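You operate a simulated robot arm through the tools that you are given. There is no shell and no other tool. Be economical: measure what you need, move in short steps, check, and stop when the job is done.

You run a simulated robot arm. Do the job below in one go: nothing can be reset, and whatever is moved stays where it is left.

Task
Load the blue case from the cart into the printer and close the door.
Fine: clamp it, put the cart's flap up again, push the shelf in before the door.

Only the result counts: the job must be done as asked and must still hold three seconds after the hand-in. Knocking over, shifting, dropping, spilling or breaking anything else fails it.

Robot
A 7-joint arm with a fingered hand on a trunk, on a base that drives. Base frame: it is fixed to the floor where the robot stands at the start and does not move with it; the origin is under the middle of the robot, x ahead of it, y to its left, z up. Readings come in cm, degrees, newtons and seconds.
With the tool pointing down near the work surface it reaches from about 12 to 44 cm from the robot's upright axis, wherever it stands. Its first joint turns from -115.0 to 115.0 degrees. Places, roughly: black case latch [-210, 150, 30]; black case slider [-230, 160, 30]; blue case latch [30, 30, 60]; blue case slider [30, 50, 60]; cart flap [30, 30, 40]; cart pedal [20, 60, 10]; front door [60, -40, 50]; left clamp [70, 30, 40]; magazine shelf [100, 20, 30]; rails on the slide [90, 20, 30]; right clamp [100, -20, 30]. Payload 3.1 kg.
Tool frame: the origin (TCP) lies between the finger pads and is the grasp point; the fingertips stand 2.2 cm ahead of it; z points along the fingers, y is the line along which they close. Largest opening 11.2 cm; the body of the gripper starts 6 cm behind the TCP. The gripper is a hand of 3 fingers: y runs from the thumb to the fingers, the wrist lies at [0, 0, -21.8] in the tool frame, and closing takes about 1.5 s.
Orientation is that of the tool frame in the base frame, as a unit quaternion [x, y, z, w]. With the fingers straight down and closing along the base's y, the tool's x points along the base's -x, its y along +y and its z along -z.

Tools
- The arm moves only by the tool send_rows. Its argument "deltas" is a list that holds one entry, the list of rows, each a list of 7 numbers: the turn, a rotation vector about the base's x, y, z in units of 120 degrees (1.0 is 120 degrees), then the shift along the base's x, y, z in units of 250 mm (1.0 is 250 mm), then the finger opening in m, from 0 to 0.112. In form: [[[rx, ry, rz, x, y, z, jaw], ...]]. A call has 1 to 20 rows; each row is the pose to reach, as a shift and turn from the pose commanded when the call began. A call with a number of a shift or a turn outside -1 to 1 is refused whole. A row lasts 0.2 s, in which the tool goes at most 5 cm and 8.6 degrees; a call with a longer step from one row to the next is refused whole, and so is a gripper value outside its range. Where a pose cannot be reached the arm comes as near as it can. A force on the tool above 90 N (or 10 N above the force at the start of the call, whichever is more), or a blocked arm, ends the call early, and 0.2 s more pass. Each finger travels about 10.8 cm/s and halts on what it meets, pressing with about 32 N; the grip force reading is that of the motor and also rises with nothing between the fingers. The clock runs only during rows and for 0.2 s after the last one: add rows that repeat a pose to give the fingers time. It gives the time, the measured TCP pose, the force on the tool (base axes), the opening and the grip force at its end, in the units of the frame above (readings bear some noise), with the torque about the TCP (base axes, N m) and any sound that the robot's microphone picked up, and new pictures: "show" is both (left out), scene, wrist or none.
- Cameras (640 x 400 px; columns grow to the right, rows downward): "scene" is now at [-0.55, 15, 120.32]; the picture's right is [-0.12, -0.99, 0.00], its down [-0.93, 0.11, -0.36] and it looks along [0.36, -0.04, -0.93] (base axes); focal length 214 px, centre (320, 200). "wrist" rides on the gripper at [6.6, 0.3, -8] in the tool frame; the picture's right is [-0.05, 1.00, 0.00], its down [-0.77, -0.04, -0.64] and it looks along [-0.64, -0.03, 0.77] (tool axes); focal length 275 px, centre (320, 200). There is no depth. A picture from a camera that has moved, and an enlarged one, comes with that camera's place and axes in the base frame and with its lens. The place of the scene camera against the robot may be out by one fixed shift of up to 2.5 cm in any direction.
- lift_body(by): slides the trunk up (or, below 0, down) by that many cm; the arm and the scene camera ride with it, the base frame stays. It gives what a move gives, with no picture.
- drive_base(legs): drives the robot by 1 to 6 legs, each [ahead, left, turn to the left] in cm, cm and degrees, along the robot's own axes; the way and the turn of a leg run together, so that a leg with both is an arc; at most 150 cm and 180 degrees a leg. The arm and the cameras ride along, it lands a little off, and it stops where it bumps. It gives what a move gives, and a new picture of the scene camera.
- preshape(shape): the hand has 3 fingers and takes this shape, open, in about a second: jaw (thumb against the fingers, like two jaws); tri (thumb and two fingers); tip (a fingertip pinch); poke (one finger out to press); point (the index stretched); flat (the hand flat); cup (the hand cupped); fist (a fist). The gripper value then closes the fingers along that shape, each until it touches; the sizes above hold for jaw. It gives what a move gives, with no picture.
- pan_tilt(pan, tilt): turns the head with the scene camera to pan (to the left, within 155 degrees either way) and tilt (down, from -29 to 69), counted from straight ahead of the robot. It gives what a move gives, and a new picture of the scene camera.
- zoom(camera, box): a new picture of the part [left, top, right, bottom] of that camera's present view, enlarged. It takes no simulated time.
- close_job(): hands the job in; it is judged then, once.

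Go step by step. Nothing tells you exact positions but the pictures and the camera data: compare them with the known pose of the tool, close in by small moves and look again before you grip or let go. The budget is 120 turns and 260 pictures, counting those below and the enlarged ones. Unless the task says otherwise, let go and move clear before handing in.

The tools are called after "Request:" as a command line: name --argument value ..., lists and objects as JSON in quotes. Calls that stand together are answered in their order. send_rows: Moves the arm, as the interface text tells. Its arguments: {"type":"object","properties":{"deltas":{"type":"array"},"show":{"type":"string","enum":["both","scene","wrist","none"]}},"required":["deltas"]} The other tools are called the same way: lift_body (by) slides the trunk up or down; preshape (shape) gives the hand a shape; drive_base (legs) drives the base; pan_tilt (pan, tilt) turns the head that bears the scene camera; zoom (camera, box) takes an enlarged picture of a part of a camera's view; close_job () hands the job in.

At the start:

```text
time_s: 0.0
ee_pos: [50.58, -0.02, 66.16]
tool_rot: [0.001, 1.0, 0.0, 0.0]
wrist_force: [-0.6, 0.3, -0.6]
moment: [-0.03, 0.01, 0.01]
grip_width: 11.18
grasp_force: 0.1
shape: jaw
trunk travel left (down, up): [-37.5, 61.5]
robot x, y, heading: [-0.03, -0.09, 0.2]
head pan, tilt: [-7.0, 68.8]
```

scene: 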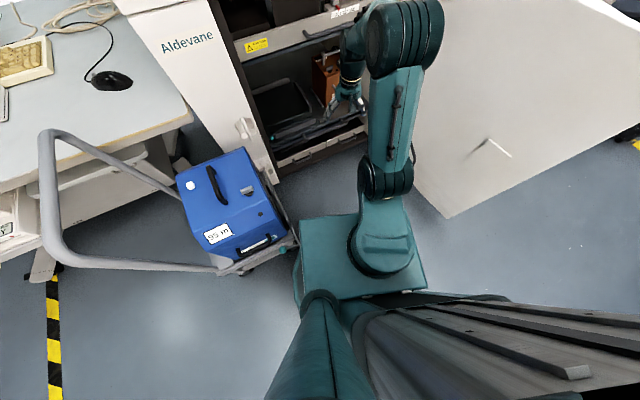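
wrist: 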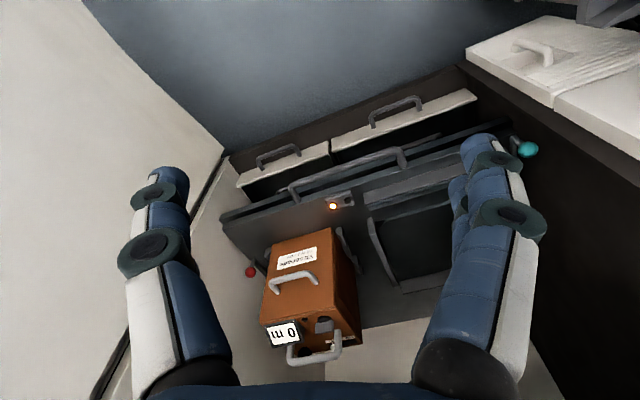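

I see the blue case on the cart to the front-left, the printer ahead with its door open on the right, and an orange case on the right part of the magazine shelf. I will look around before moving.

Request:
pan_tilt --pan 10 --tilt 40

Request:
zoom --camera "wrist" --box '[200, 80, 560, 380]'

Request:
pan_tilt --pan 30 --tilt 60

Request:
zoom --camera "scene" --box '[200, 100, 480, 300]'

```text
time_s: 0.9
ee_pos: [50.54, 0.02, 66.04]
tool_rot: [0.0, 1.0, 0.0, 0.0]
wrist_force: [-0.3, -0.5, 0.4]
moment: [-0.04, 0.0, 0.01]
grip_width: 11.2
grasp_force: 0.0
shape: jaw
trunk travel left (down, up): [-37.5, 61.5]
robot x, y, heading: [0.05, -0.07, 0.0]
head pan, tilt: [10.0, 40.0]
camera scene: at [2.27, 17.16, 123.93], right [0.17, -0.98, 0.0], down [-0.63, -0.11, -0.77], along [0.75, 0.13, -0.64], focal length 214 px, centre (320, 200)
```

scene: 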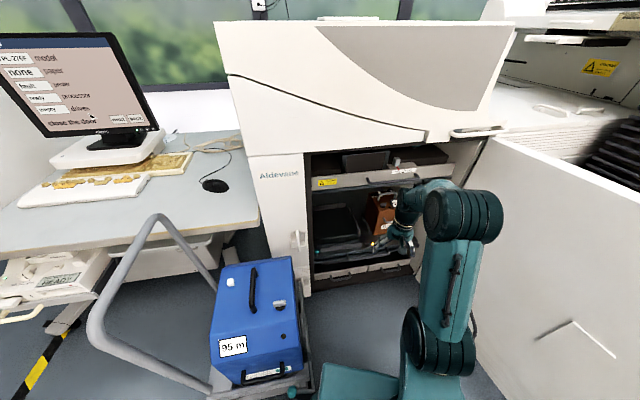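

```text
1.33 times, centred on (380, 230) of wrist
camera zoom: at [43.86, 0.11, 74.17], right [0.05, 1.0, 0.0], down [0.77, -0.04, 0.64], along [0.64, -0.03, -0.77], focal length 367 px, centre (240, 160)
```

zoom: 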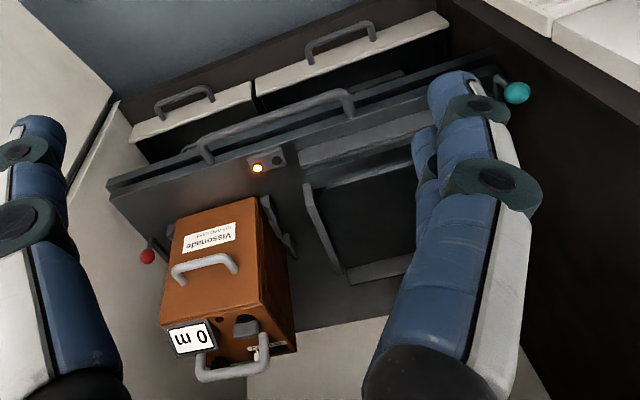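

```text
time_s: 1.8
ee_pos: [50.48, -0.03, 66.08]
tool_rot: [0.0, 1.0, 0.0, 0.0]
wrist_force: [0.4, 0.2, 0.6]
moment: [0.03, 0.01, 0.0]
grip_width: 11.21
grasp_force: 0.1
shape: jaw
trunk travel left (down, up): [-37.5, 61.5]
robot x, y, heading: [0.38, 0.08, -0.2]
head pan, tilt: [30.0, 60.0]
camera scene: at [-0.32, 19.02, 121.27], right [0.5, -0.87, 0.0], down [-0.75, -0.43, -0.5], along [0.43, 0.25, -0.87], focal length 214 px, centre (320, 200)
```

scene: 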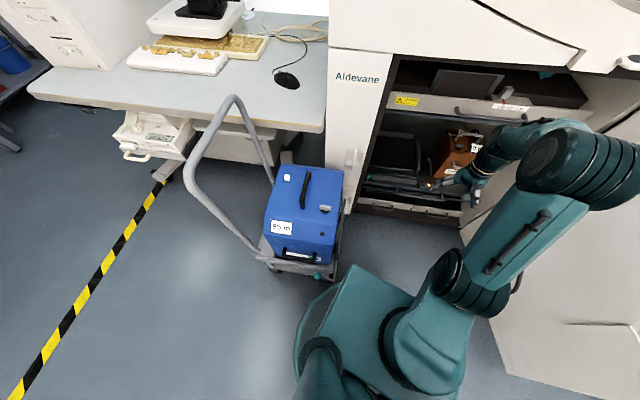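

```text
2.00 times, centred on (340, 200) of scene
camera zoom: at [-0.32, 19.02, 121.27], right [0.5, -0.87, 0.0], down [-0.75, -0.43, -0.5], along [0.43, 0.25, -0.87], focal length 429 px, centre (280, 200)
```

zoom: 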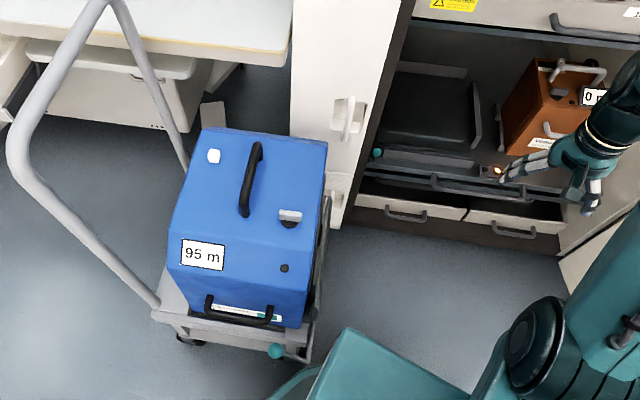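

I'll read the monitor and the details of the printer and the case.

Request:
pan_tilt --pan 35 --tilt 25

Request:
zoom --camera "scene" --box '[200, 20, 400, 145]'

Request:
pan_tilt --pan 0 --tilt 40

Request:
zoom --camera "scene" --box '[240, 130, 480, 280]'

Request:
pan_tilt --pan 60 --tilt 60

Request:
pan_tilt --pan 145 --tilt 30

```text
time_s: 2.8
ee_pos: [50.58, -0.1, 66.1]
tool_rot: [0.0, 1.0, 0.0, 0.0]
wrist_force: [-0.2, -0.4, 0.1]
moment: [-0.01, -0.01, 0.02]
grip_width: 11.19
grasp_force: 0.0
shape: jaw
trunk travel left (down, up): [-37.5, 61.5]
robot x, y, heading: [-0.22, 0.17, -0.1]
head pan, tilt: [35.0, 25.0]
camera scene: at [1.45, 20.97, 126.26], right [0.57, -0.82, 0.0], down [-0.35, -0.24, -0.91], along [0.74, 0.52, -0.42], focal length 214 px, centre (320, 200)
```

scene: 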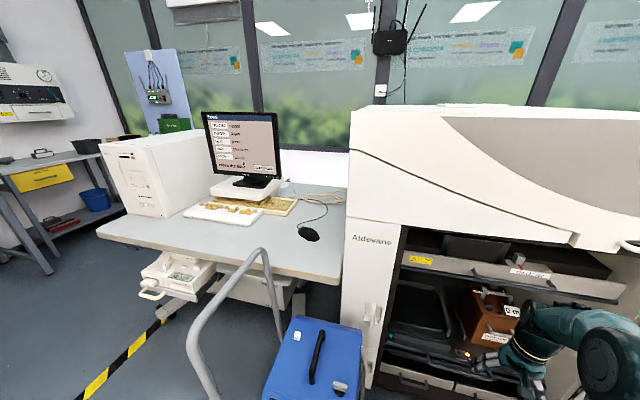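

```text
3.20 times, centred on (300, 82) of scene
camera zoom: at [1.45, 20.97, 126.26], right [0.57, -0.82, 0.0], down [-0.35, -0.24, -0.91], along [0.74, 0.52, -0.42], focal length 686 px, centre (384, 576)
```

zoom: 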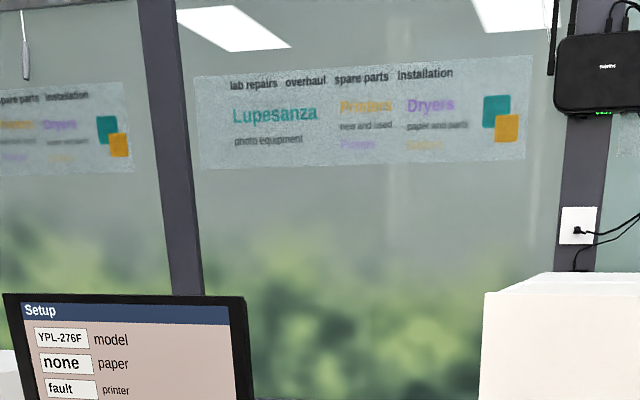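

```text
time_s: 3.8
ee_pos: [50.51, -0.04, 66.09]
tool_rot: [0.0, 1.0, 0.0, 0.0]
wrist_force: [-0.4, -0.4, -0.7]
moment: [-0.02, -0.04, -0.03]
grip_width: 11.2
grasp_force: 0.1
shape: jaw
trunk travel left (down, up): [-37.5, 61.5]
robot x, y, heading: [0.43, -0.02, -0.1]
head pan, tilt: [0.0, 40.0]
camera scene: at [2.41, 15.69, 123.94], right [0.0, -1.0, 0.0], down [-0.64, 0.0, -0.77], along [0.77, 0.0, -0.64], focal length 214 px, centre (320, 200)
```

scene: 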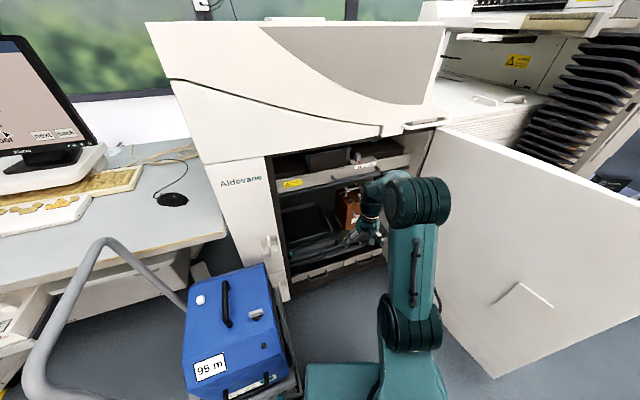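

```text
2.67 times, centred on (360, 205) of scene
camera zoom: at [2.41, 15.69, 123.94], right [0.0, -1.0, 0.0], down [-0.64, 0.0, -0.77], along [0.77, 0.0, -0.64], focal length 572 px, centre (213, 187)
```

zoom: 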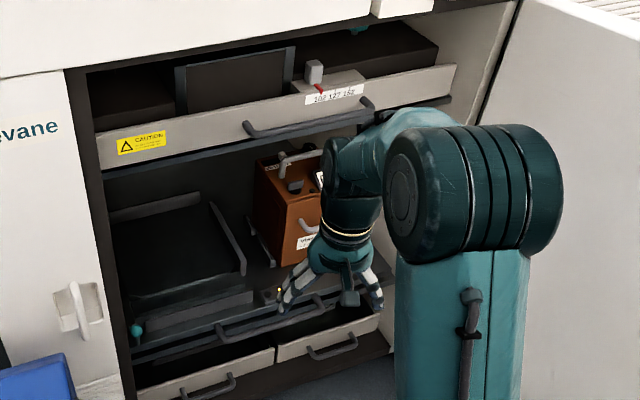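

```text
time_s: 5.1
ee_pos: [50.53, -0.07, 66.15]
tool_rot: [0.0, 1.0, 0.0, 0.001]
wrist_force: [0.3, 0.0, 0.0]
moment: [0.0, -0.04, -0.01]
grip_width: 11.2
grasp_force: 0.0
shape: jaw
trunk travel left (down, up): [-37.5, 61.5]
robot x, y, heading: [-0.18, 0.08, 0.2]
head pan, tilt: [60.0, 60.0]
camera scene: at [-2.76, 21.46, 121.26], right [0.87, -0.5, 0.0], down [-0.43, -0.75, -0.5], along [0.25, 0.43, -0.87], focal length 214 px, centre (320, 200)
```

scene: 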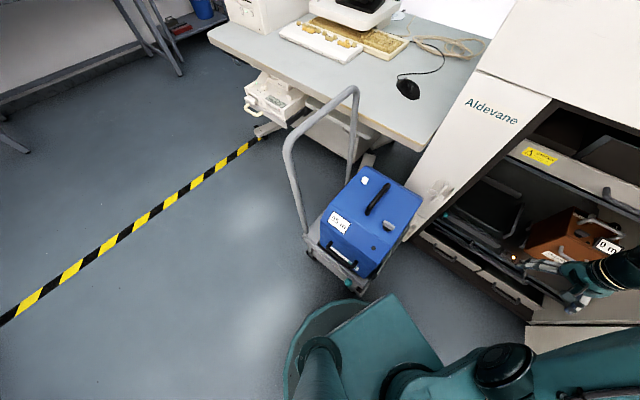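

```text
time_s: 6.7
ee_pos: [50.64, -0.09, 66.09]
tool_rot: [0.0, 1.0, 0.0, 0.0]
wrist_force: [0.3, 0.1, 0.5]
moment: [0.0, -0.01, 0.01]
grip_width: 11.2
grasp_force: 0.0
shape: jaw
trunk travel left (down, up): [-37.5, 61.5]
robot x, y, heading: [-0.31, 0.39, 0.1]
head pan, tilt: [145.0, 30.0]
camera scene: at [-13.5, 20.88, 125.47], right [0.57, 0.82, 0.0], down [0.41, -0.29, -0.87], along [-0.71, 0.5, -0.5], focal length 214 px, centre (320, 200)
```

scene: 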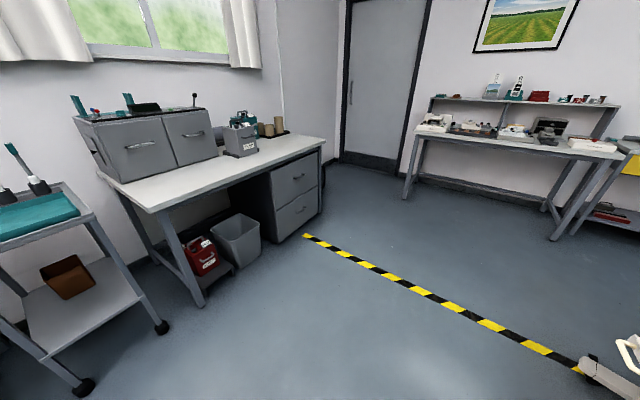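

The case sits on the cart, turned about 23° left, its top near z=60 and centred near (29,46). I'll raise the trunk and bring the wrist camera closer for measuring.

Request:
lift_body --by 25

Request:
send_rows --deltas '[[[0, 0, 0.07, -0.1, 0.12, 0, 0.112], [0, 0, 0.14, -0.2, 0.24, 0, 0.112], [0, 0, 0.2, -0.3, 0.36, 0, 0.112], [0, 0, 0.26, -0.4, 0.48, 0, 0.112], [0, 0, 0.32, -0.5, 0.6, 0, 0.112], [0, 0, 0.38, -0.6, 0.72, 0, 0.112], [0, 0, 0.44, -0.7, 0.84, 0, 0.112], [0, 0, 0.458, -0.8, 0.96, 0, 0.112], [0, 0, 0.458, -0.9, 1.0, 0, 0.112]]]' --show "both"

Request:
pan_tilt --pan 25 --tilt 60

```text
time_s: 9.2
ee_pos: [50.69, -0.0, 91.06]
tool_rot: [0.0, 1.0, -0.001, 0.0]
wrist_force: [-0.3, -0.3, 0.3]
moment: [0.01, -0.02, 0.05]
grip_width: 11.18
grasp_force: 0.0
shape: jaw
trunk travel left (down, up): [-62.5, 36.5]
robot x, y, heading: [-0.26, 0.1, -0.1]
head pan, tilt: [145.0, 30.0]
```

```text
time_s: 11.2
ee_pos: [28.16, 24.84, 91.03]
tool_rot: [-0.462, 0.887, 0.0, 0.0]
wrist_force: [0.1, 0.1, 0.2]
moment: [0.01, 0.0, 0.02]
grip_width: 11.18
grasp_force: 0.0
shape: jaw
trunk travel left (down, up): [-62.5, 36.5]
robot x, y, heading: [0.14, 0.13, 0.2]
head pan, tilt: [145.0, 30.0]
camera scene: at [-13.58, 20.89, 150.46], right [0.57, 0.82, 0.0], down [0.41, -0.29, -0.87], along [-0.71, 0.5, -0.5], focal length 214 px, centre (320, 200)
camera wrist: at [24.08, 19.5, 99.19], right [-0.79, 0.61, 0.0], down [0.47, 0.61, 0.64], along [0.39, 0.5, -0.77], focal length 275 px, centre (320, 200)
```

scene: 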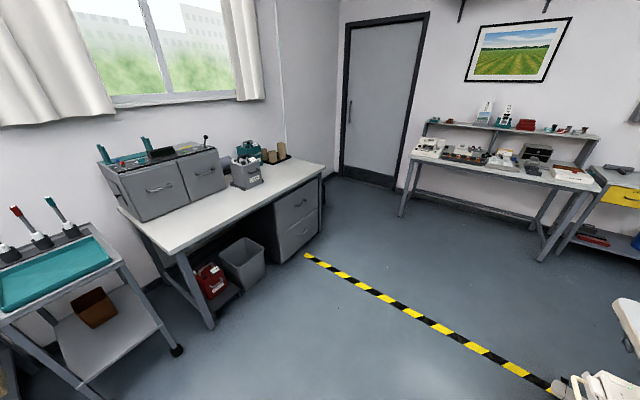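
wrist: 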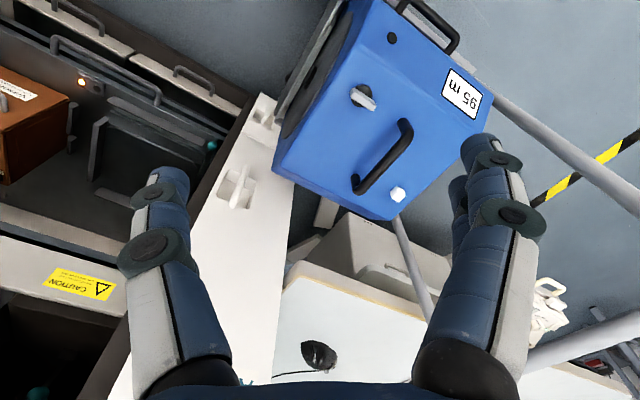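

```text
time_s: 13.2
ee_pos: [28.3, 24.91, 91.13]
tool_rot: [-0.462, 0.887, 0.0, -0.001]
wrist_force: [0.1, -0.3, 0.4]
moment: [0.01, -0.01, 0.01]
grip_width: 11.2
grasp_force: 0.1
shape: jaw
trunk travel left (down, up): [-62.5, 36.5]
robot x, y, heading: [0.09, -0.05, -0.0]
head pan, tilt: [25.0, 60.0]
camera scene: at [-0.06, 18.52, 146.26], right [0.42, -0.91, 0.0], down [-0.78, -0.37, -0.5], along [0.45, 0.21, -0.87], focal length 214 px, centre (320, 200)
```

scene: 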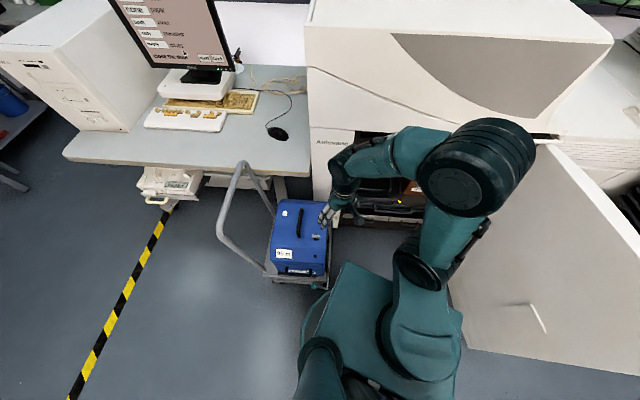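

Closer look at the monitor text and the case top.

Request:
zoom --camera "scene" --box '[100, 0, 260, 100]'

Request:
zoom --camera "wrist" --box '[200, 0, 520, 200]'

Request:
zoom --camera "wrist" --box '[0, 0, 320, 200]'

Request:
zoom --camera "scene" --box '[230, 160, 390, 300]'

```text
4.00 times, centred on (180, 50) of scene
camera zoom: at [-0.06, 18.52, 146.26], right [0.42, -0.91, 0.0], down [-0.78, -0.37, -0.5], along [0.45, 0.21, -0.87], focal length 858 px, centre (880, 800)
```

zoom: 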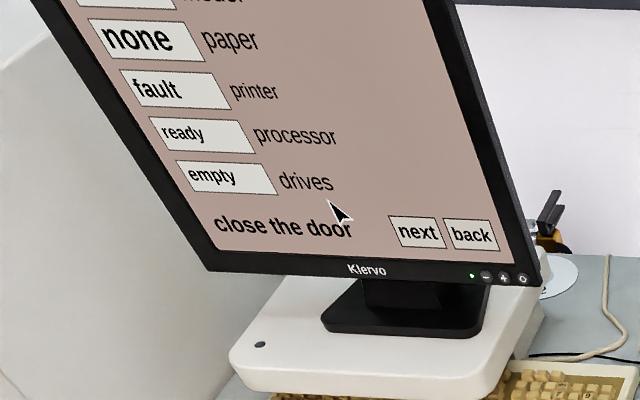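

```text
2.00 times, centred on (360, 100) of wrist
camera zoom: at [24.18, 19.46, 99.18], right [-0.79, 0.61, 0.0], down [0.47, 0.61, 0.64], along [0.39, 0.5, -0.77], focal length 551 px, centre (240, 400)
```

zoom: 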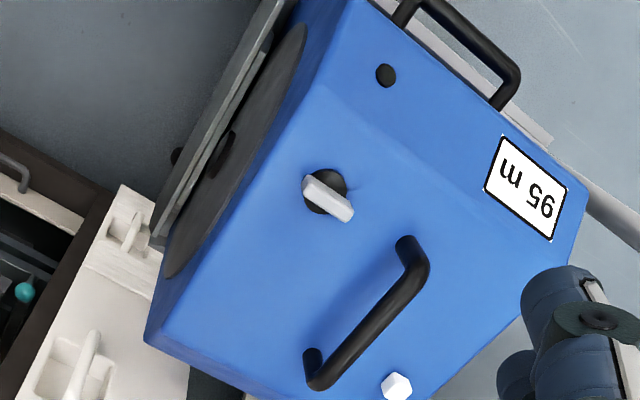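

```text
2.00 times, centred on (160, 100) of wrist
camera zoom: at [24.18, 19.46, 99.18], right [-0.79, 0.61, 0.0], down [0.47, 0.61, 0.64], along [0.39, 0.5, -0.77], focal length 551 px, centre (640, 400)
```

zoom: 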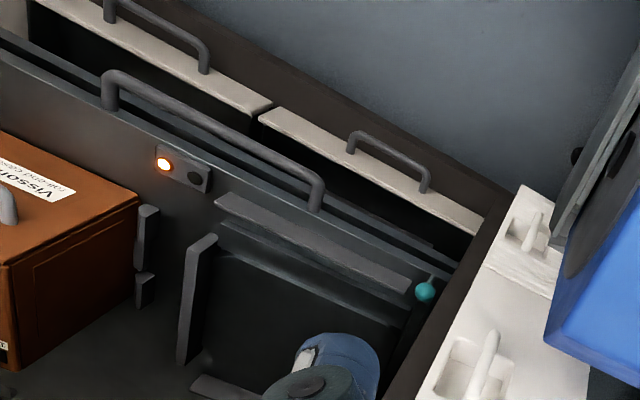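

```text
2.86 times, centred on (310, 230) of scene
camera zoom: at [-0.06, 18.52, 146.26], right [0.42, -0.91, 0.0], down [-0.78, -0.37, -0.5], along [0.45, 0.21, -0.87], focal length 613 px, centre (349, 114)
```

zoom: 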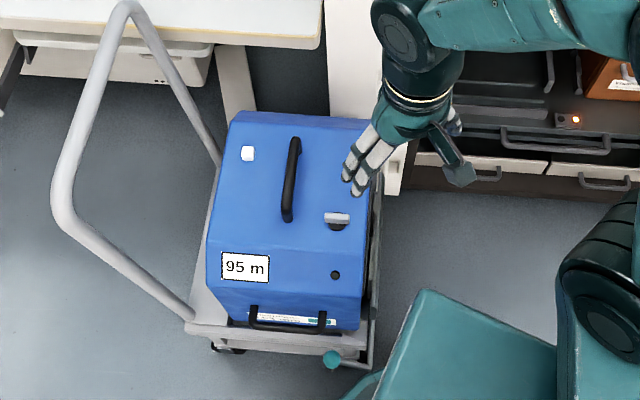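

The printer and case are both turned about 22° left of my frame, so I'll back off to the right, then turn to line up with them and look again.

Request:
drive_base --legs '[[-8, -20, 0], [0, 0, 22.2], [18, 0, 0]]'

Request:
pan_tilt --pan 0 --tilt 60

```text
time_s: 17.2
ee_pos: [25.44, 20.0, 91.05]
tool_rot: [-0.619, 0.785, -0.001, 0.0]
wrist_force: [-0.4, -0.7, -1.5]
moment: [0.0, 0.03, 0.02]
grip_width: 11.19
grasp_force: 0.1
shape: jaw
trunk travel left (down, up): [-62.5, 36.5]
robot x, y, heading: [8.18, -13.49, 21.6]
head pan, tilt: [25.0, 60.0]
camera scene: at [1.64, 3.76, 146.26], right [0.73, -0.69, 0.0], down [-0.6, -0.63, -0.5], along [0.34, 0.36, -0.87], focal length 214 px, centre (320, 200)
```

scene: 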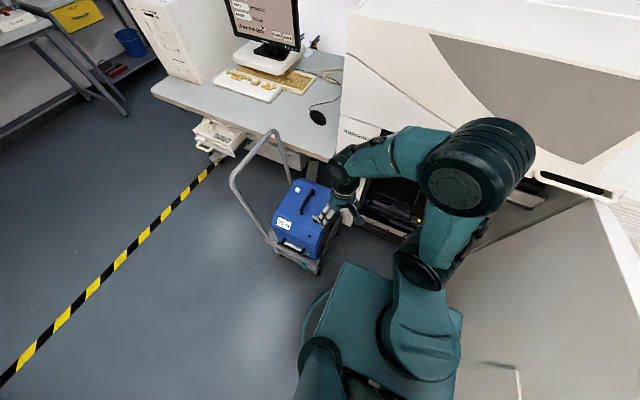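

```text
time_s: 18.1
ee_pos: [25.38, 19.96, 91.14]
tool_rot: [-0.62, 0.785, 0.0, 0.0]
wrist_force: [-0.7, 1.0, -0.5]
moment: [0.01, -0.02, 0.03]
grip_width: 11.18
grasp_force: 0.1
shape: jaw
trunk travel left (down, up): [-62.5, 36.5]
robot x, y, heading: [8.56, -13.77, 21.9]
head pan, tilt: [0.0, 60.0]
camera scene: at [3.14, 1.33, 146.26], right [0.37, -0.93, 0.0], down [-0.81, -0.32, -0.5], along [0.46, 0.18, -0.87], focal length 214 px, centre (320, 200)
```

scene: 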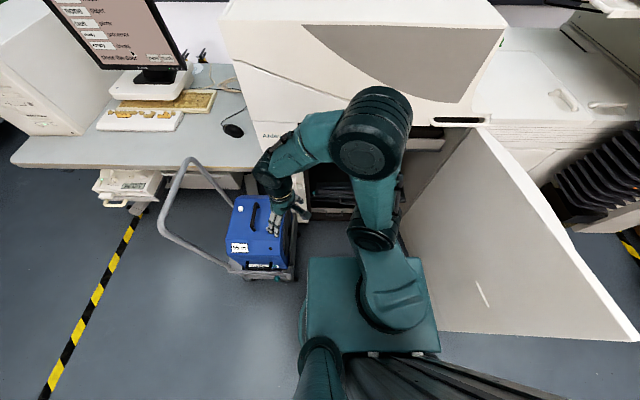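

The base now stands roughly squared up in front of the printer. Next I'll bring the wrist camera in front of the shelf.

Request:
send_rows --deltas '[[[0, 0, -0.07, 0.15, -0.06, 0, 0.112], [0, 0, -0.14, 0.3, -0.12, 0, 0.112], [0, 0, -0.21, 0.45, -0.18, -0.1, 0.112], [0, 0, -0.28, 0.6, -0.25, -0.2, 0.112], [0, 0, -0.35, 0.75, -0.31, -0.3, 0.112], [0, 0, -0.42, 0.9, -0.37, -0.4, 0.112], [0, 0, -0.455, 0.99, -0.42, -0.48, 0.112]]]' --show "wrist"

Request:
pan_tilt --pan 20 --tilt 50

```text
time_s: 19.7
ee_pos: [50.36, 9.47, 79.01]
tool_rot: [-0.189, 0.982, 0.001, -0.001]
wrist_force: [0.8, -0.3, 0.4]
moment: [-0.02, 0.01, 0.02]
grip_width: 11.18
grasp_force: 0.1
shape: jaw
trunk travel left (down, up): [-62.5, 36.5]
robot x, y, heading: [8.26, -13.54, 21.7]
head pan, tilt: [0.0, 60.0]
camera wrist: at [44.08, 7.15, 86.99], right [-0.33, 0.94, 0.0], down [0.73, 0.25, 0.64], along [0.6, 0.21, -0.77], focal length 275 px, centre (320, 200)
```

wrist: 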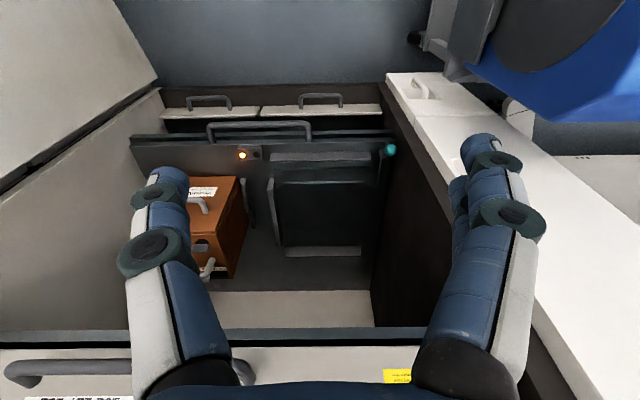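

```text
time_s: 20.5
ee_pos: [50.28, 9.55, 79.09]
tool_rot: [-0.19, 0.982, 0.0, 0.0]
wrist_force: [-0.4, -0.5, 0.6]
moment: [-0.01, 0.0, 0.01]
grip_width: 11.2
grasp_force: 0.1
shape: jaw
trunk travel left (down, up): [-62.5, 36.5]
robot x, y, heading: [8.14, -13.77, 21.6]
head pan, tilt: [20.0, 50.0]
camera scene: at [2.72, 3.96, 147.51], right [0.66, -0.75, 0.0], down [-0.57, -0.51, -0.64], along [0.48, 0.43, -0.77], focal length 214 px, centre (320, 200)
```

scene: 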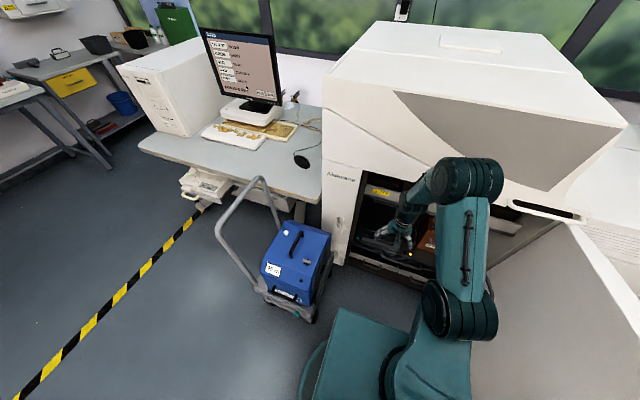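

Request:
zoom --camera "wrist" --box '[120, 80, 440, 300]'

Request:
zoom --camera "wrist" --box '[370, 0, 640, 170]'

Request:
zoom --camera "scene" --box '[220, 190, 380, 330]'

```text
1.82 times, centred on (280, 190) of wrist
camera zoom: at [43.99, 7.18, 87.05], right [-0.33, 0.94, 0.0], down [0.73, 0.25, 0.64], along [0.6, 0.21, -0.77], focal length 500 px, centre (393, 218)
```

zoom: 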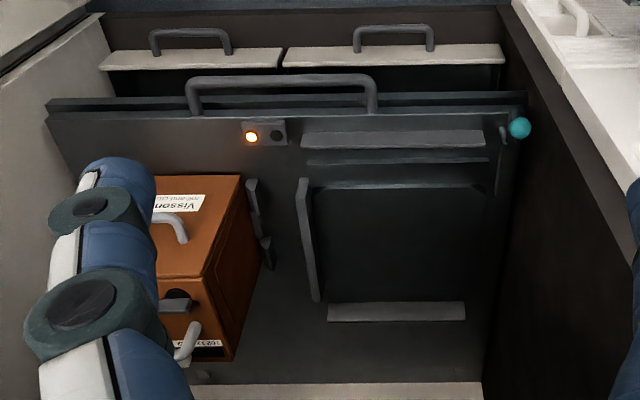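

```text
2.35 times, centred on (505, 85) of wrist
camera zoom: at [43.99, 7.18, 87.05], right [-0.33, 0.94, 0.0], down [0.73, 0.25, 0.64], along [0.6, 0.21, -0.77], focal length 648 px, centre (-115, 471)
```

zoom: 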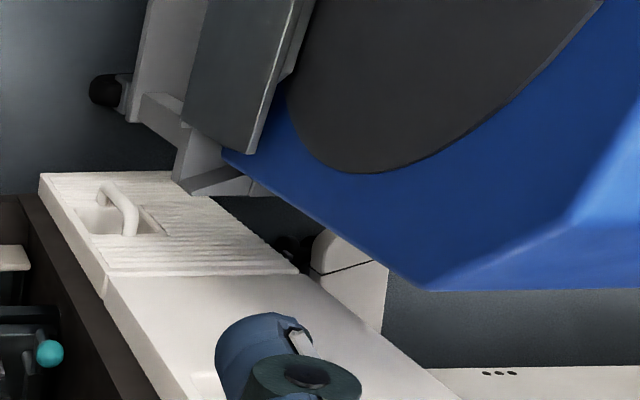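

```text
2.86 times, centred on (300, 260) of scene
camera zoom: at [2.72, 3.96, 147.51], right [0.66, -0.75, 0.0], down [-0.57, -0.51, -0.64], along [0.48, 0.43, -0.77], focal length 613 px, centre (377, 29)
```

zoom: 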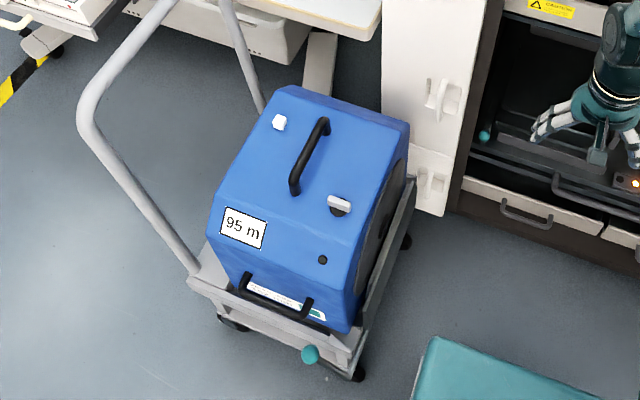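

The shelf is fully in, so I'll need to pull it out by its handle (about in-direction 70 cm, z≈30). I'll turn the hand to close vertically and point forward-down at that handle.

Request:
send_rows --deltas '[[[0, 0, -0.07, 0, 0, 0, 0.112], [0, 0, -0.14, 0, 0, 0, 0.112], [0, 0, -0.21, 0, 0, 0, 0.112], [0, 0, -0.28, 0, 0, 0, 0.112], [0, 0, -0.35, 0, 0, 0, 0.112], [0, 0, -0.42, 0, 0, 0, 0.112], [0, 0, -0.49, 0, 0, 0, 0.112], [0, 0, -0.56, 0, 0, 0, 0.112], [0, 0, -0.63, 0, 0, 0, 0.112], [0, 0, -0.7, 0, 0, 0, 0.112], [0, 0, -0.75, 0, 0, 0, 0.112]]]' --show "none"

Request:
send_rows --deltas '[[[0.026, -0.065, 0, 0, 0, 0, 0.112], [0.052, -0.13, 0, 0, 0, 0, 0.112], [0.078, -0.195, 0, 0, 0, 0, 0.112], [0.104, -0.26, 0, 0, 0, 0, 0.112], [0.13, -0.325, 0, 0, 0, 0, 0.112], [0.156, -0.39, 0, 0, 0, 0, 0.112], [0.173, -0.424, 0, 0, 0, 0, 0.112], [0.173, -0.424, 0, 0, 0, 0, 0.112]]]' --show "both"

```text
time_s: 22.9
ee_pos: [50.2, 9.44, 79.14]
tool_rot: [0.56, 0.828, 0.001, 0.0]
wrist_force: [0.3, -0.1, -0.7]
moment: [-0.02, -0.04, -0.02]
grip_width: 11.21
grasp_force: 0.0
shape: jaw
trunk travel left (down, up): [-62.5, 36.5]
robot x, y, heading: [8.08, -13.51, 21.9]
head pan, tilt: [20.0, 50.0]
```

```text
time_s: 24.7
ee_pos: [50.07, 9.49, 79.18]
tool_rot: [0.497, 0.735, 0.384, 0.257]
wrist_force: [-0.2, 0.1, -0.8]
moment: [-0.03, -0.02, -0.02]
grip_width: 11.17
grasp_force: 0.0
shape: jaw
trunk travel left (down, up): [-62.5, 36.5]
robot x, y, heading: [8.08, -13.79, 21.4]
head pan, tilt: [20.0, 50.0]
camera scene: at [2.68, 3.99, 147.51], right [0.66, -0.75, 0.0], down [-0.57, -0.51, -0.64], along [0.48, 0.43, -0.77], focal length 214 px, centre (320, 200)
camera wrist: at [41.62, 12.97, 84.1], right [0.55, 0.17, 0.82], down [-0.21, -0.92, 0.33], along [0.81, -0.36, -0.47], focal length 275 px, centre (320, 200)
```

scene: 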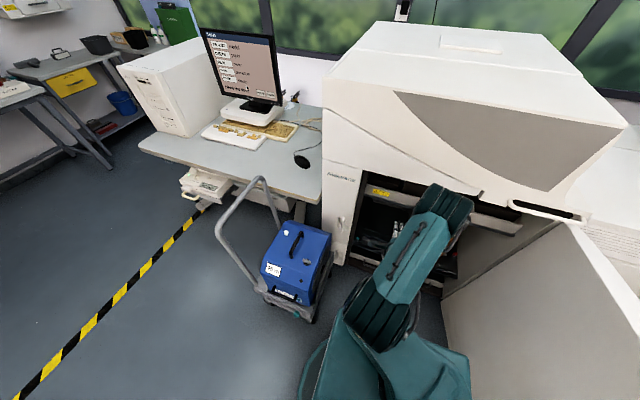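
wrist: 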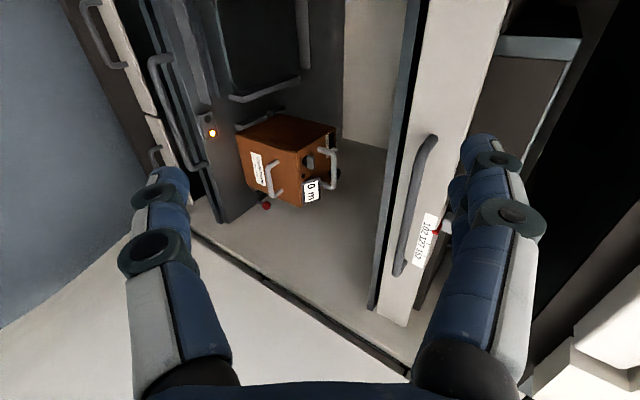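

Request:
lift_body --by -44

Request:
send_rows --deltas '[[[0, 0, 0, 0.09, -0.15, 0, 0.112], [0, 0, 0, 0.18, -0.3, 0, 0.112], [0, 0, 0, 0.22, -0.37, 0, 0.112], [0, 0, 0, 0.4, -0.3, 0, 0.112], [0, 0, 0, 0.5, -0.26, 0, 0.112]]]' --show "both"

```text
refused: -44 is not a number from -40 to 40
```

```text
time_s: 25.9
ee_pos: [62.34, 2.87, 79.27]
tool_rot: [0.498, 0.735, 0.383, 0.256]
wrist_force: [-0.2, 0.2, 0.0]
moment: [-0.02, 0.04, 0.0]
grip_width: 11.18
grasp_force: 0.1
shape: jaw
trunk travel left (down, up): [-62.5, 36.5]
robot x, y, heading: [8.36, -13.44, 21.6]
head pan, tilt: [20.0, 50.0]
camera scene: at [2.71, 3.95, 147.52], right [0.66, -0.75, 0.0], down [-0.57, -0.51, -0.64], along [0.48, 0.43, -0.77], focal length 214 px, centre (320, 200)
camera wrist: at [53.86, 6.51, 84.12], right [0.55, 0.17, 0.82], down [-0.21, -0.92, 0.33], along [0.81, -0.36, -0.47], focal length 275 px, centre (320, 200)
```

scene: 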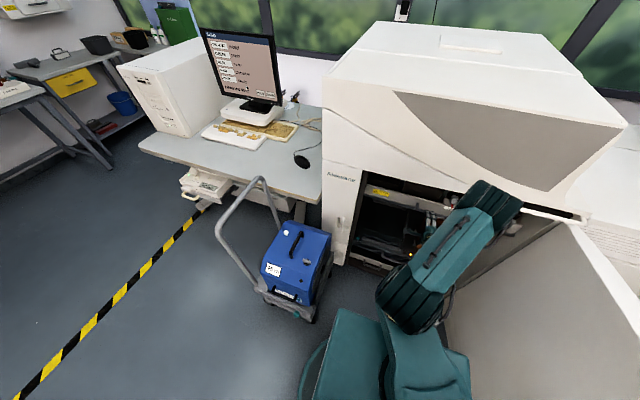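
wrist: 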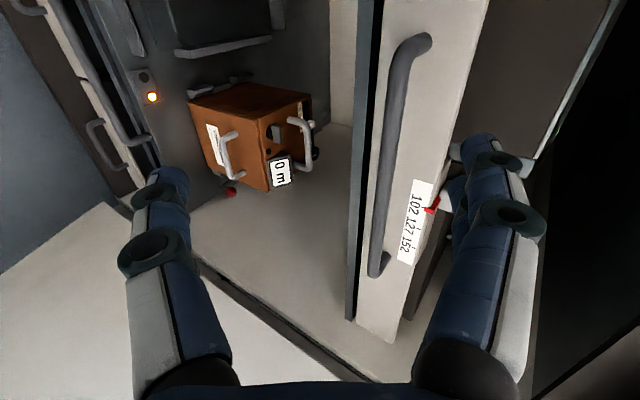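

Request:
send_rows --deltas '[[[0, 0, 0, -0.15, -0.06, 0, 0.112], [0, 0, 0, -0.22, -0.09, 0, 0.112]]]' --show "none"

Request:
lift_body --by -40

Request:
send_rows --deltas '[[[0, 0, 0, 0, 0, -0.05, 0.112]]]' --show "both"

```text
time_s: 26.5
ee_pos: [56.94, 0.72, 79.11]
tool_rot: [0.496, 0.735, 0.384, 0.257]
wrist_force: [0.7, 0.3, 0.0]
moment: [-0.02, -0.02, 0.0]
grip_width: 11.18
grasp_force: 0.1
shape: jaw
trunk travel left (down, up): [-62.5, 36.5]
robot x, y, heading: [8.35, -13.57, 21.3]
head pan, tilt: [20.0, 50.0]
```

```text
time_s: 30.3
ee_pos: [57.01, 0.67, 39.21]
tool_rot: [0.496, 0.736, 0.383, 0.257]
wrist_force: [0.3, 0.3, -0.4]
moment: [-0.04, -0.01, 0.02]
grip_width: 11.17
grasp_force: 0.0
shape: jaw
trunk travel left (down, up): [-22.5, 76.5]
robot x, y, heading: [8.21, -13.64, 21.8]
head pan, tilt: [20.0, 50.0]
```

```text
time_s: 30.7
ee_pos: [57.03, 0.75, 37.87]
tool_rot: [0.497, 0.736, 0.383, 0.256]
wrist_force: [0.5, 0.2, 0.1]
moment: [0.01, -0.02, 0.03]
grip_width: 11.21
grasp_force: 0.0
shape: jaw
trunk travel left (down, up): [-22.5, 76.5]
robot x, y, heading: [8.38, -13.41, 21.5]
head pan, tilt: [20.0, 50.0]
camera scene: at [2.7, 3.97, 107.52], right [0.66, -0.75, 0.0], down [-0.57, -0.51, -0.64], along [0.48, 0.43, -0.77], focal length 214 px, centre (320, 200)
camera wrist: at [48.54, 4.28, 42.81], right [0.55, 0.17, 0.82], down [-0.21, -0.92, 0.33], along [0.81, -0.36, -0.47], focal length 275 px, centre (320, 200)
```

scene: 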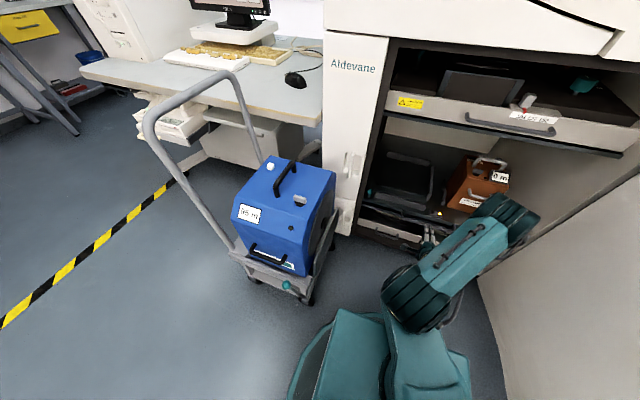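
wrist: 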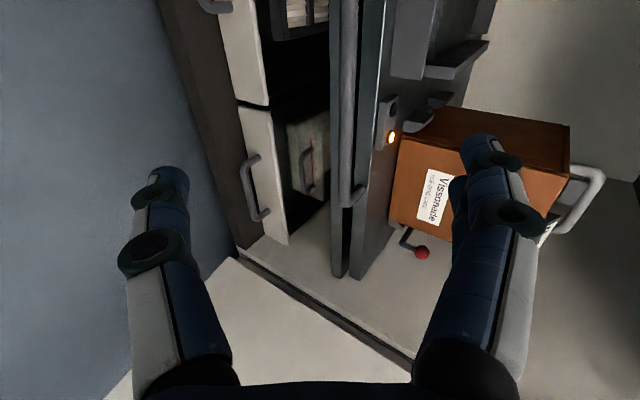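

The handle is straight ahead. I'll level the hand more and bring it to the bar with the fingers half open.

Request:
send_rows --deltas '[[[0.026, -0.065, 0, 0.03, -0.04, -0.06, 0.09], [0.052, -0.13, 0, 0.06, -0.05, -0.12, 0.08], [0.079, -0.193, 0, 0.12, -0.02, -0.2, 0.07], [0.079, -0.193, 0, 0.22, 0.04, -0.28, 0.07], [0.079, -0.193, 0, 0.28, 0.08, -0.3, 0.07], [0.079, -0.193, 0, 0.28, 0.08, -0.3, 0.07]]]' --show "wrist"

Request:
pan_tilt --pan -10 --tilt 40

```text
time_s: 32.1
ee_pos: [63.91, 2.71, 30.31]
tool_rot: [0.429, 0.635, 0.535, 0.357]
wrist_force: [0.4, -1.2, 0.0]
moment: [0.03, 0.0, 0.01]
grip_width: 7.02
grasp_force: 0.1
shape: jaw
trunk travel left (down, up): [-22.5, 76.5]
robot x, y, heading: [7.96, -13.49, 21.6]
head pan, tilt: [20.0, 50.0]
camera wrist: at [54.11, 5.84, 32.22], right [0.18, 0.02, 0.98], down [-0.29, -0.95, 0.07], along [0.94, -0.3, -0.17], focal length 275 px, centre (320, 200)
```

wrist: 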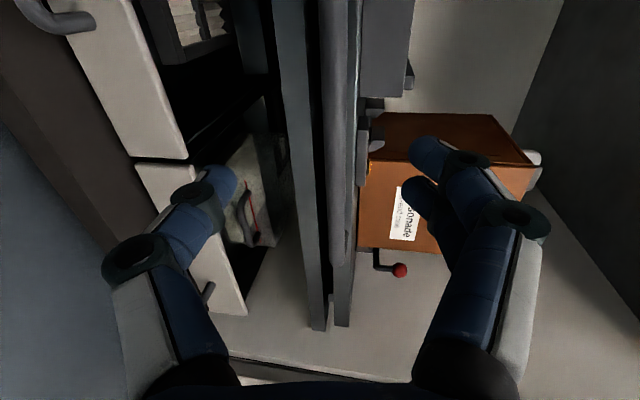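

```text
time_s: 33.1
ee_pos: [63.94, 2.72, 30.49]
tool_rot: [0.429, 0.635, 0.534, 0.357]
wrist_force: [0.6, -0.1, 0.6]
moment: [0.07, 0.0, 0.01]
grip_width: 7.04
grasp_force: 0.0
shape: jaw
trunk travel left (down, up): [-22.5, 76.5]
robot x, y, heading: [8.18, -13.67, 21.5]
head pan, tilt: [-10.0, 40.0]
camera scene: at [5.27, 0.57, 108.93], right [0.2, -0.98, 0.0], down [-0.63, -0.13, -0.77], along [0.75, 0.15, -0.64], focal length 214 px, centre (320, 200)
```

scene: 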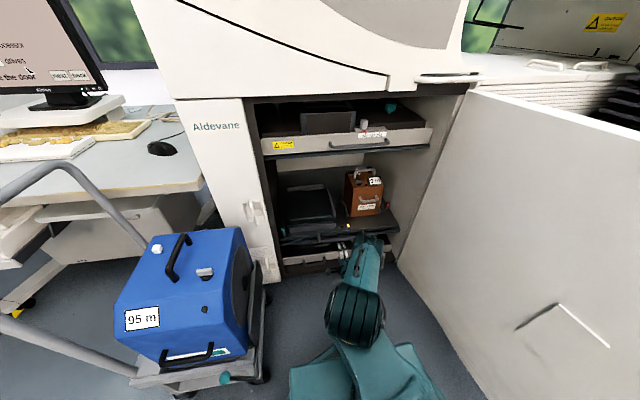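

Request:
zoom --camera "wrist" --box '[240, 0, 440, 340]'

Request:
zoom --camera "scene" --box '[260, 150, 420, 290]'

```text
1.18 times, centred on (340, 170) of wrist
camera zoom: at [54.1, 5.81, 32.23], right [0.18, 0.02, 0.98], down [-0.29, -0.95, 0.07], along [0.94, -0.3, -0.17], focal length 324 px, centre (296, 235)
```

zoom: 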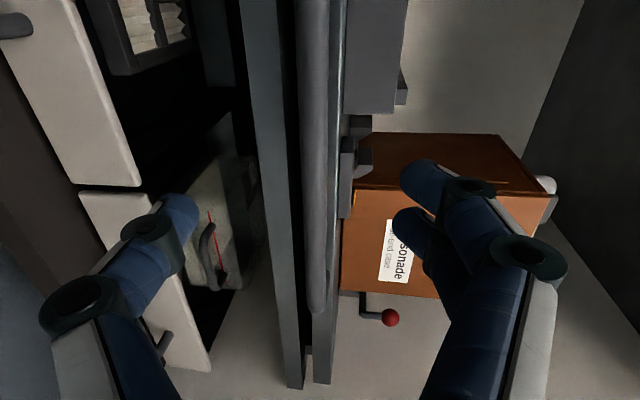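

```text
2.86 times, centred on (340, 220) of scene
camera zoom: at [5.27, 0.57, 108.93], right [0.2, -0.98, 0.0], down [-0.63, -0.13, -0.77], along [0.75, 0.15, -0.64], focal length 613 px, centre (263, 143)
```

zoom: 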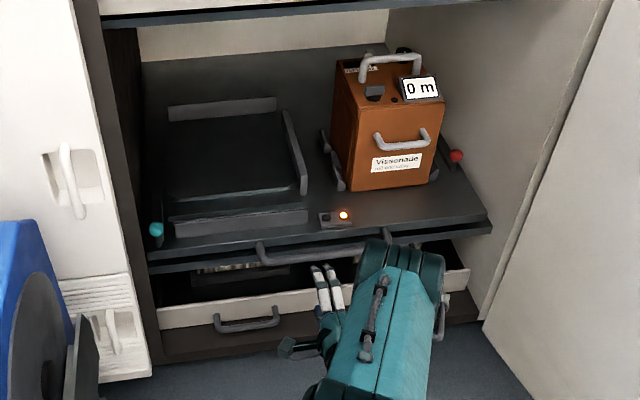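

The bar is level with the TCP (z≈30). I'll advance about 7.5 cm and close on it.

Request:
send_rows --deltas '[[[0, 0, 0, 0.1, 0.04, 0, 0.07], [0, 0, 0, 0.2, 0.082, 0, 0.07], [0, 0, 0, 0.278, 0.113, 0, 0.07], [0, 0, 0, 0.278, 0.113, 0, 0.07]]]' --show "both"

```text
time_s: 34.1
ee_pos: [71.01, 5.41, 30.48]
tool_rot: [0.429, 0.634, 0.534, 0.357]
wrist_force: [0.1, -0.7, 0.0]
moment: [0.01, 0.01, -0.01]
grip_width: 7.06
grasp_force: 0.1
shape: jaw
trunk travel left (down, up): [-22.5, 76.5]
robot x, y, heading: [8.49, -13.55, 21.8]
head pan, tilt: [-10.0, 40.0]
camera scene: at [5.27, 0.56, 108.94], right [0.2, -0.98, 0.0], down [-0.63, -0.13, -0.77], along [0.75, 0.15, -0.64], focal length 214 px, centre (320, 200)
camera wrist: at [61.14, 8.51, 32.23], right [0.18, 0.02, 0.98], down [-0.3, -0.95, 0.07], along [0.94, -0.3, -0.17], focal length 275 px, centre (320, 200)
```

scene: 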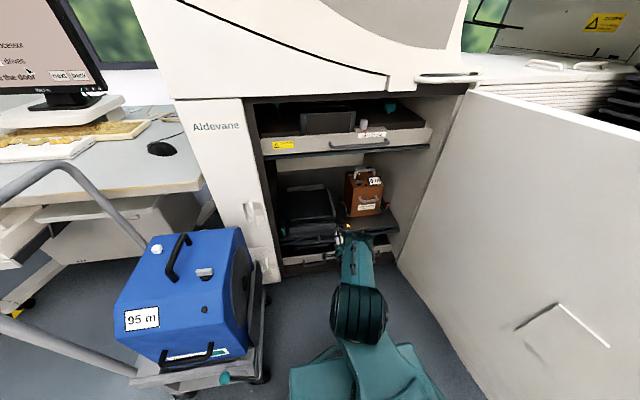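
wrist: 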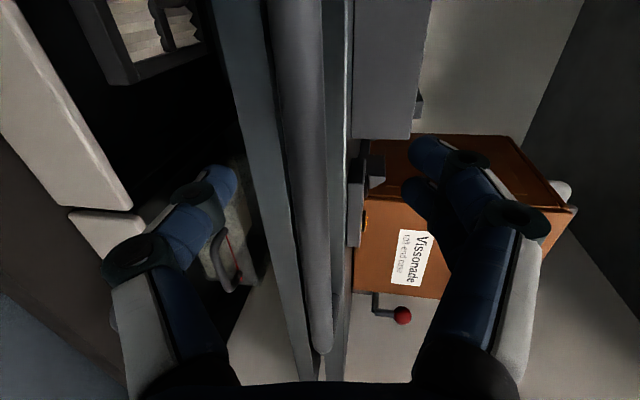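

Request:
zoom --camera "wrist" --box '[180, 60, 480, 380]'

Request:
zoom --camera "scene" --box '[300, 200, 400, 270]'

```text
1.25 times, centred on (330, 220) of wrist
camera zoom: at [61.14, 8.51, 32.23], right [0.18, 0.02, 0.98], down [-0.3, -0.95, 0.07], along [0.94, -0.3, -0.17], focal length 344 px, centre (308, 175)
```

zoom: 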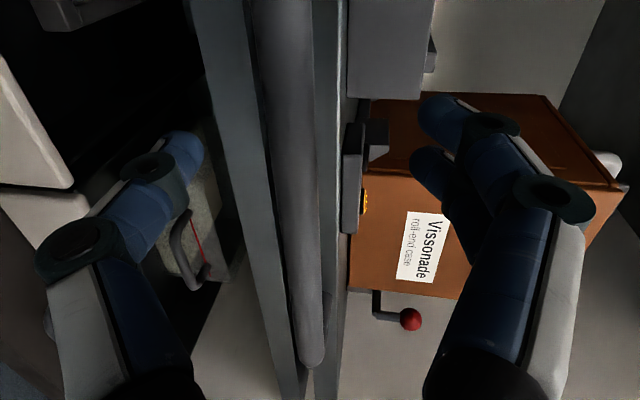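

```text
5.71 times, centred on (350, 235) of scene
camera zoom: at [5.27, 0.56, 108.94], right [0.2, -0.98, 0.0], down [-0.63, -0.13, -0.77], along [0.75, 0.15, -0.64], focal length 1226 px, centre (149, 0)
```

zoom: 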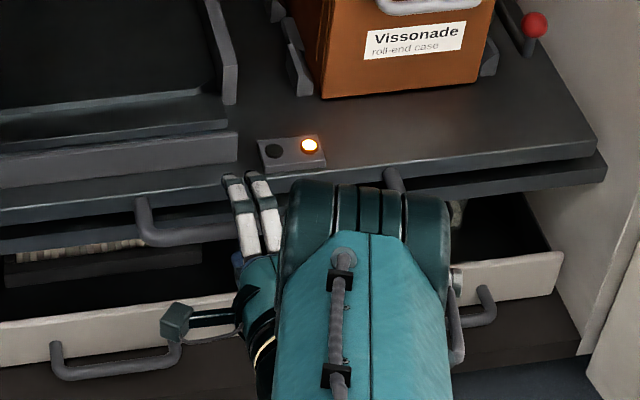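

Request:
send_rows --deltas '[[[0, 0, 0, 0, 0, 0, 0.04], [0, 0, 0, 0, 0, 0, 0.01], [0, 0, 0, 0, 0, 0, 0.0], [0, 0, 0, 0, 0, 0, 0.0], [0, 0, 0, 0, 0, 0, 0.0], [0, 0, 0, 0, 0, 0, 0.0]]]' --show "wrist"

```text
time_s: 35.5
ee_pos: [70.96, 5.51, 30.41]
tool_rot: [0.429, 0.635, 0.534, 0.357]
wrist_force: [4.0, 1.8, -3.4]
moment: [0.0, 0.02, 0.03]
grip_width: 0.5
grasp_force: 32.0
shape: jaw
trunk travel left (down, up): [-22.5, 76.5]
robot x, y, heading: [8.13, -13.58, 21.6]
head pan, tilt: [-10.0, 40.0]
camera wrist: at [61.12, 8.51, 32.18], right [0.18, 0.02, 0.98], down [-0.29, -0.95, 0.07], along [0.94, -0.3, -0.17], focal length 275 px, centre (320, 200)
```

wrist: 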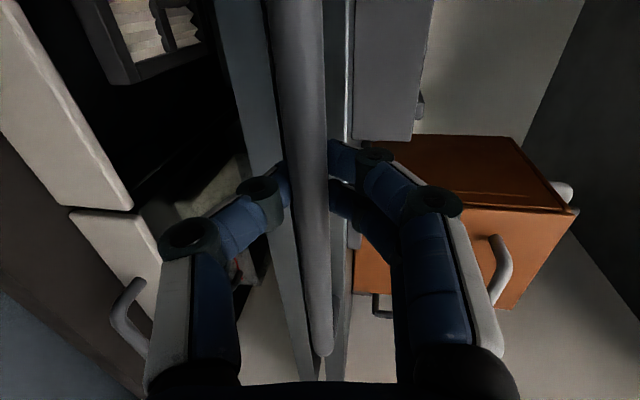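

The fingers are closed behind the bar like a hook, so I'll pull the shelf out gently.

Request:
send_rows --deltas '[[[0, 0, 0, -0.06, -0.024, 0, 0.0], [0, 0, 0, -0.12, -0.049, 0, 0.0], [0, 0, 0, -0.18, -0.073, 0, 0.0], [0, 0, 0, -0.24, -0.098, 0, 0.0], [0, 0, 0, -0.3, -0.122, 0, 0.0], [0, 0, 0, -0.36, -0.147, 0, 0.0], [0, 0, 0, -0.42, -0.171, 0, 0.0], [0, 0, 0, -0.48, -0.196, 0, 0.0], [0, 0, 0, -0.54, -0.22, 0, 0.0]]]' --show "both"

```text
time_s: 37.5
ee_pos: [57.53, -0.32, 30.06]
tool_rot: [0.432, 0.634, 0.532, 0.358]
wrist_force: [-3.6, 0.4, -14.2]
moment: [0.03, -0.04, -0.02]
grip_width: 0.16
grasp_force: 32.1
shape: jaw
trunk travel left (down, up): [-22.5, 76.5]
robot x, y, heading: [7.86, -13.65, 21.9]
head pan, tilt: [-10.0, 40.0]
camera scene: at [5.42, 0.56, 108.91], right [0.2, -0.98, 0.0], down [-0.63, -0.13, -0.77], along [0.75, 0.15, -0.64], focal length 214 px, centre (320, 200)
camera wrist: at [47.72, 2.87, 31.94], right [0.19, 0.02, 0.98], down [-0.3, -0.95, 0.08], along [0.93, -0.31, -0.17], focal length 275 px, centre (320, 200)
```

scene: 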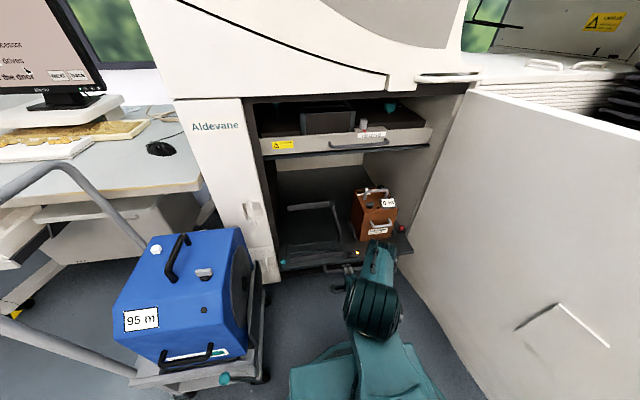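
wrist: 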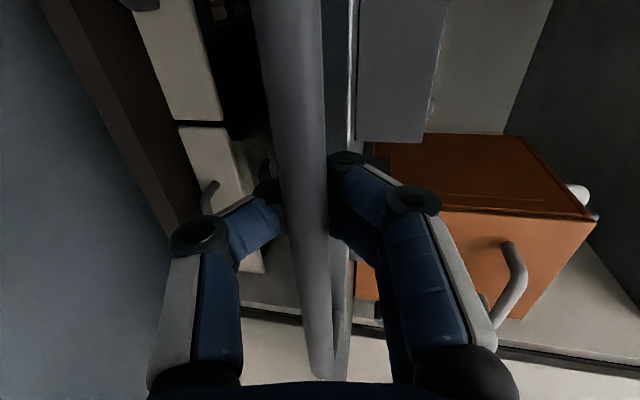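

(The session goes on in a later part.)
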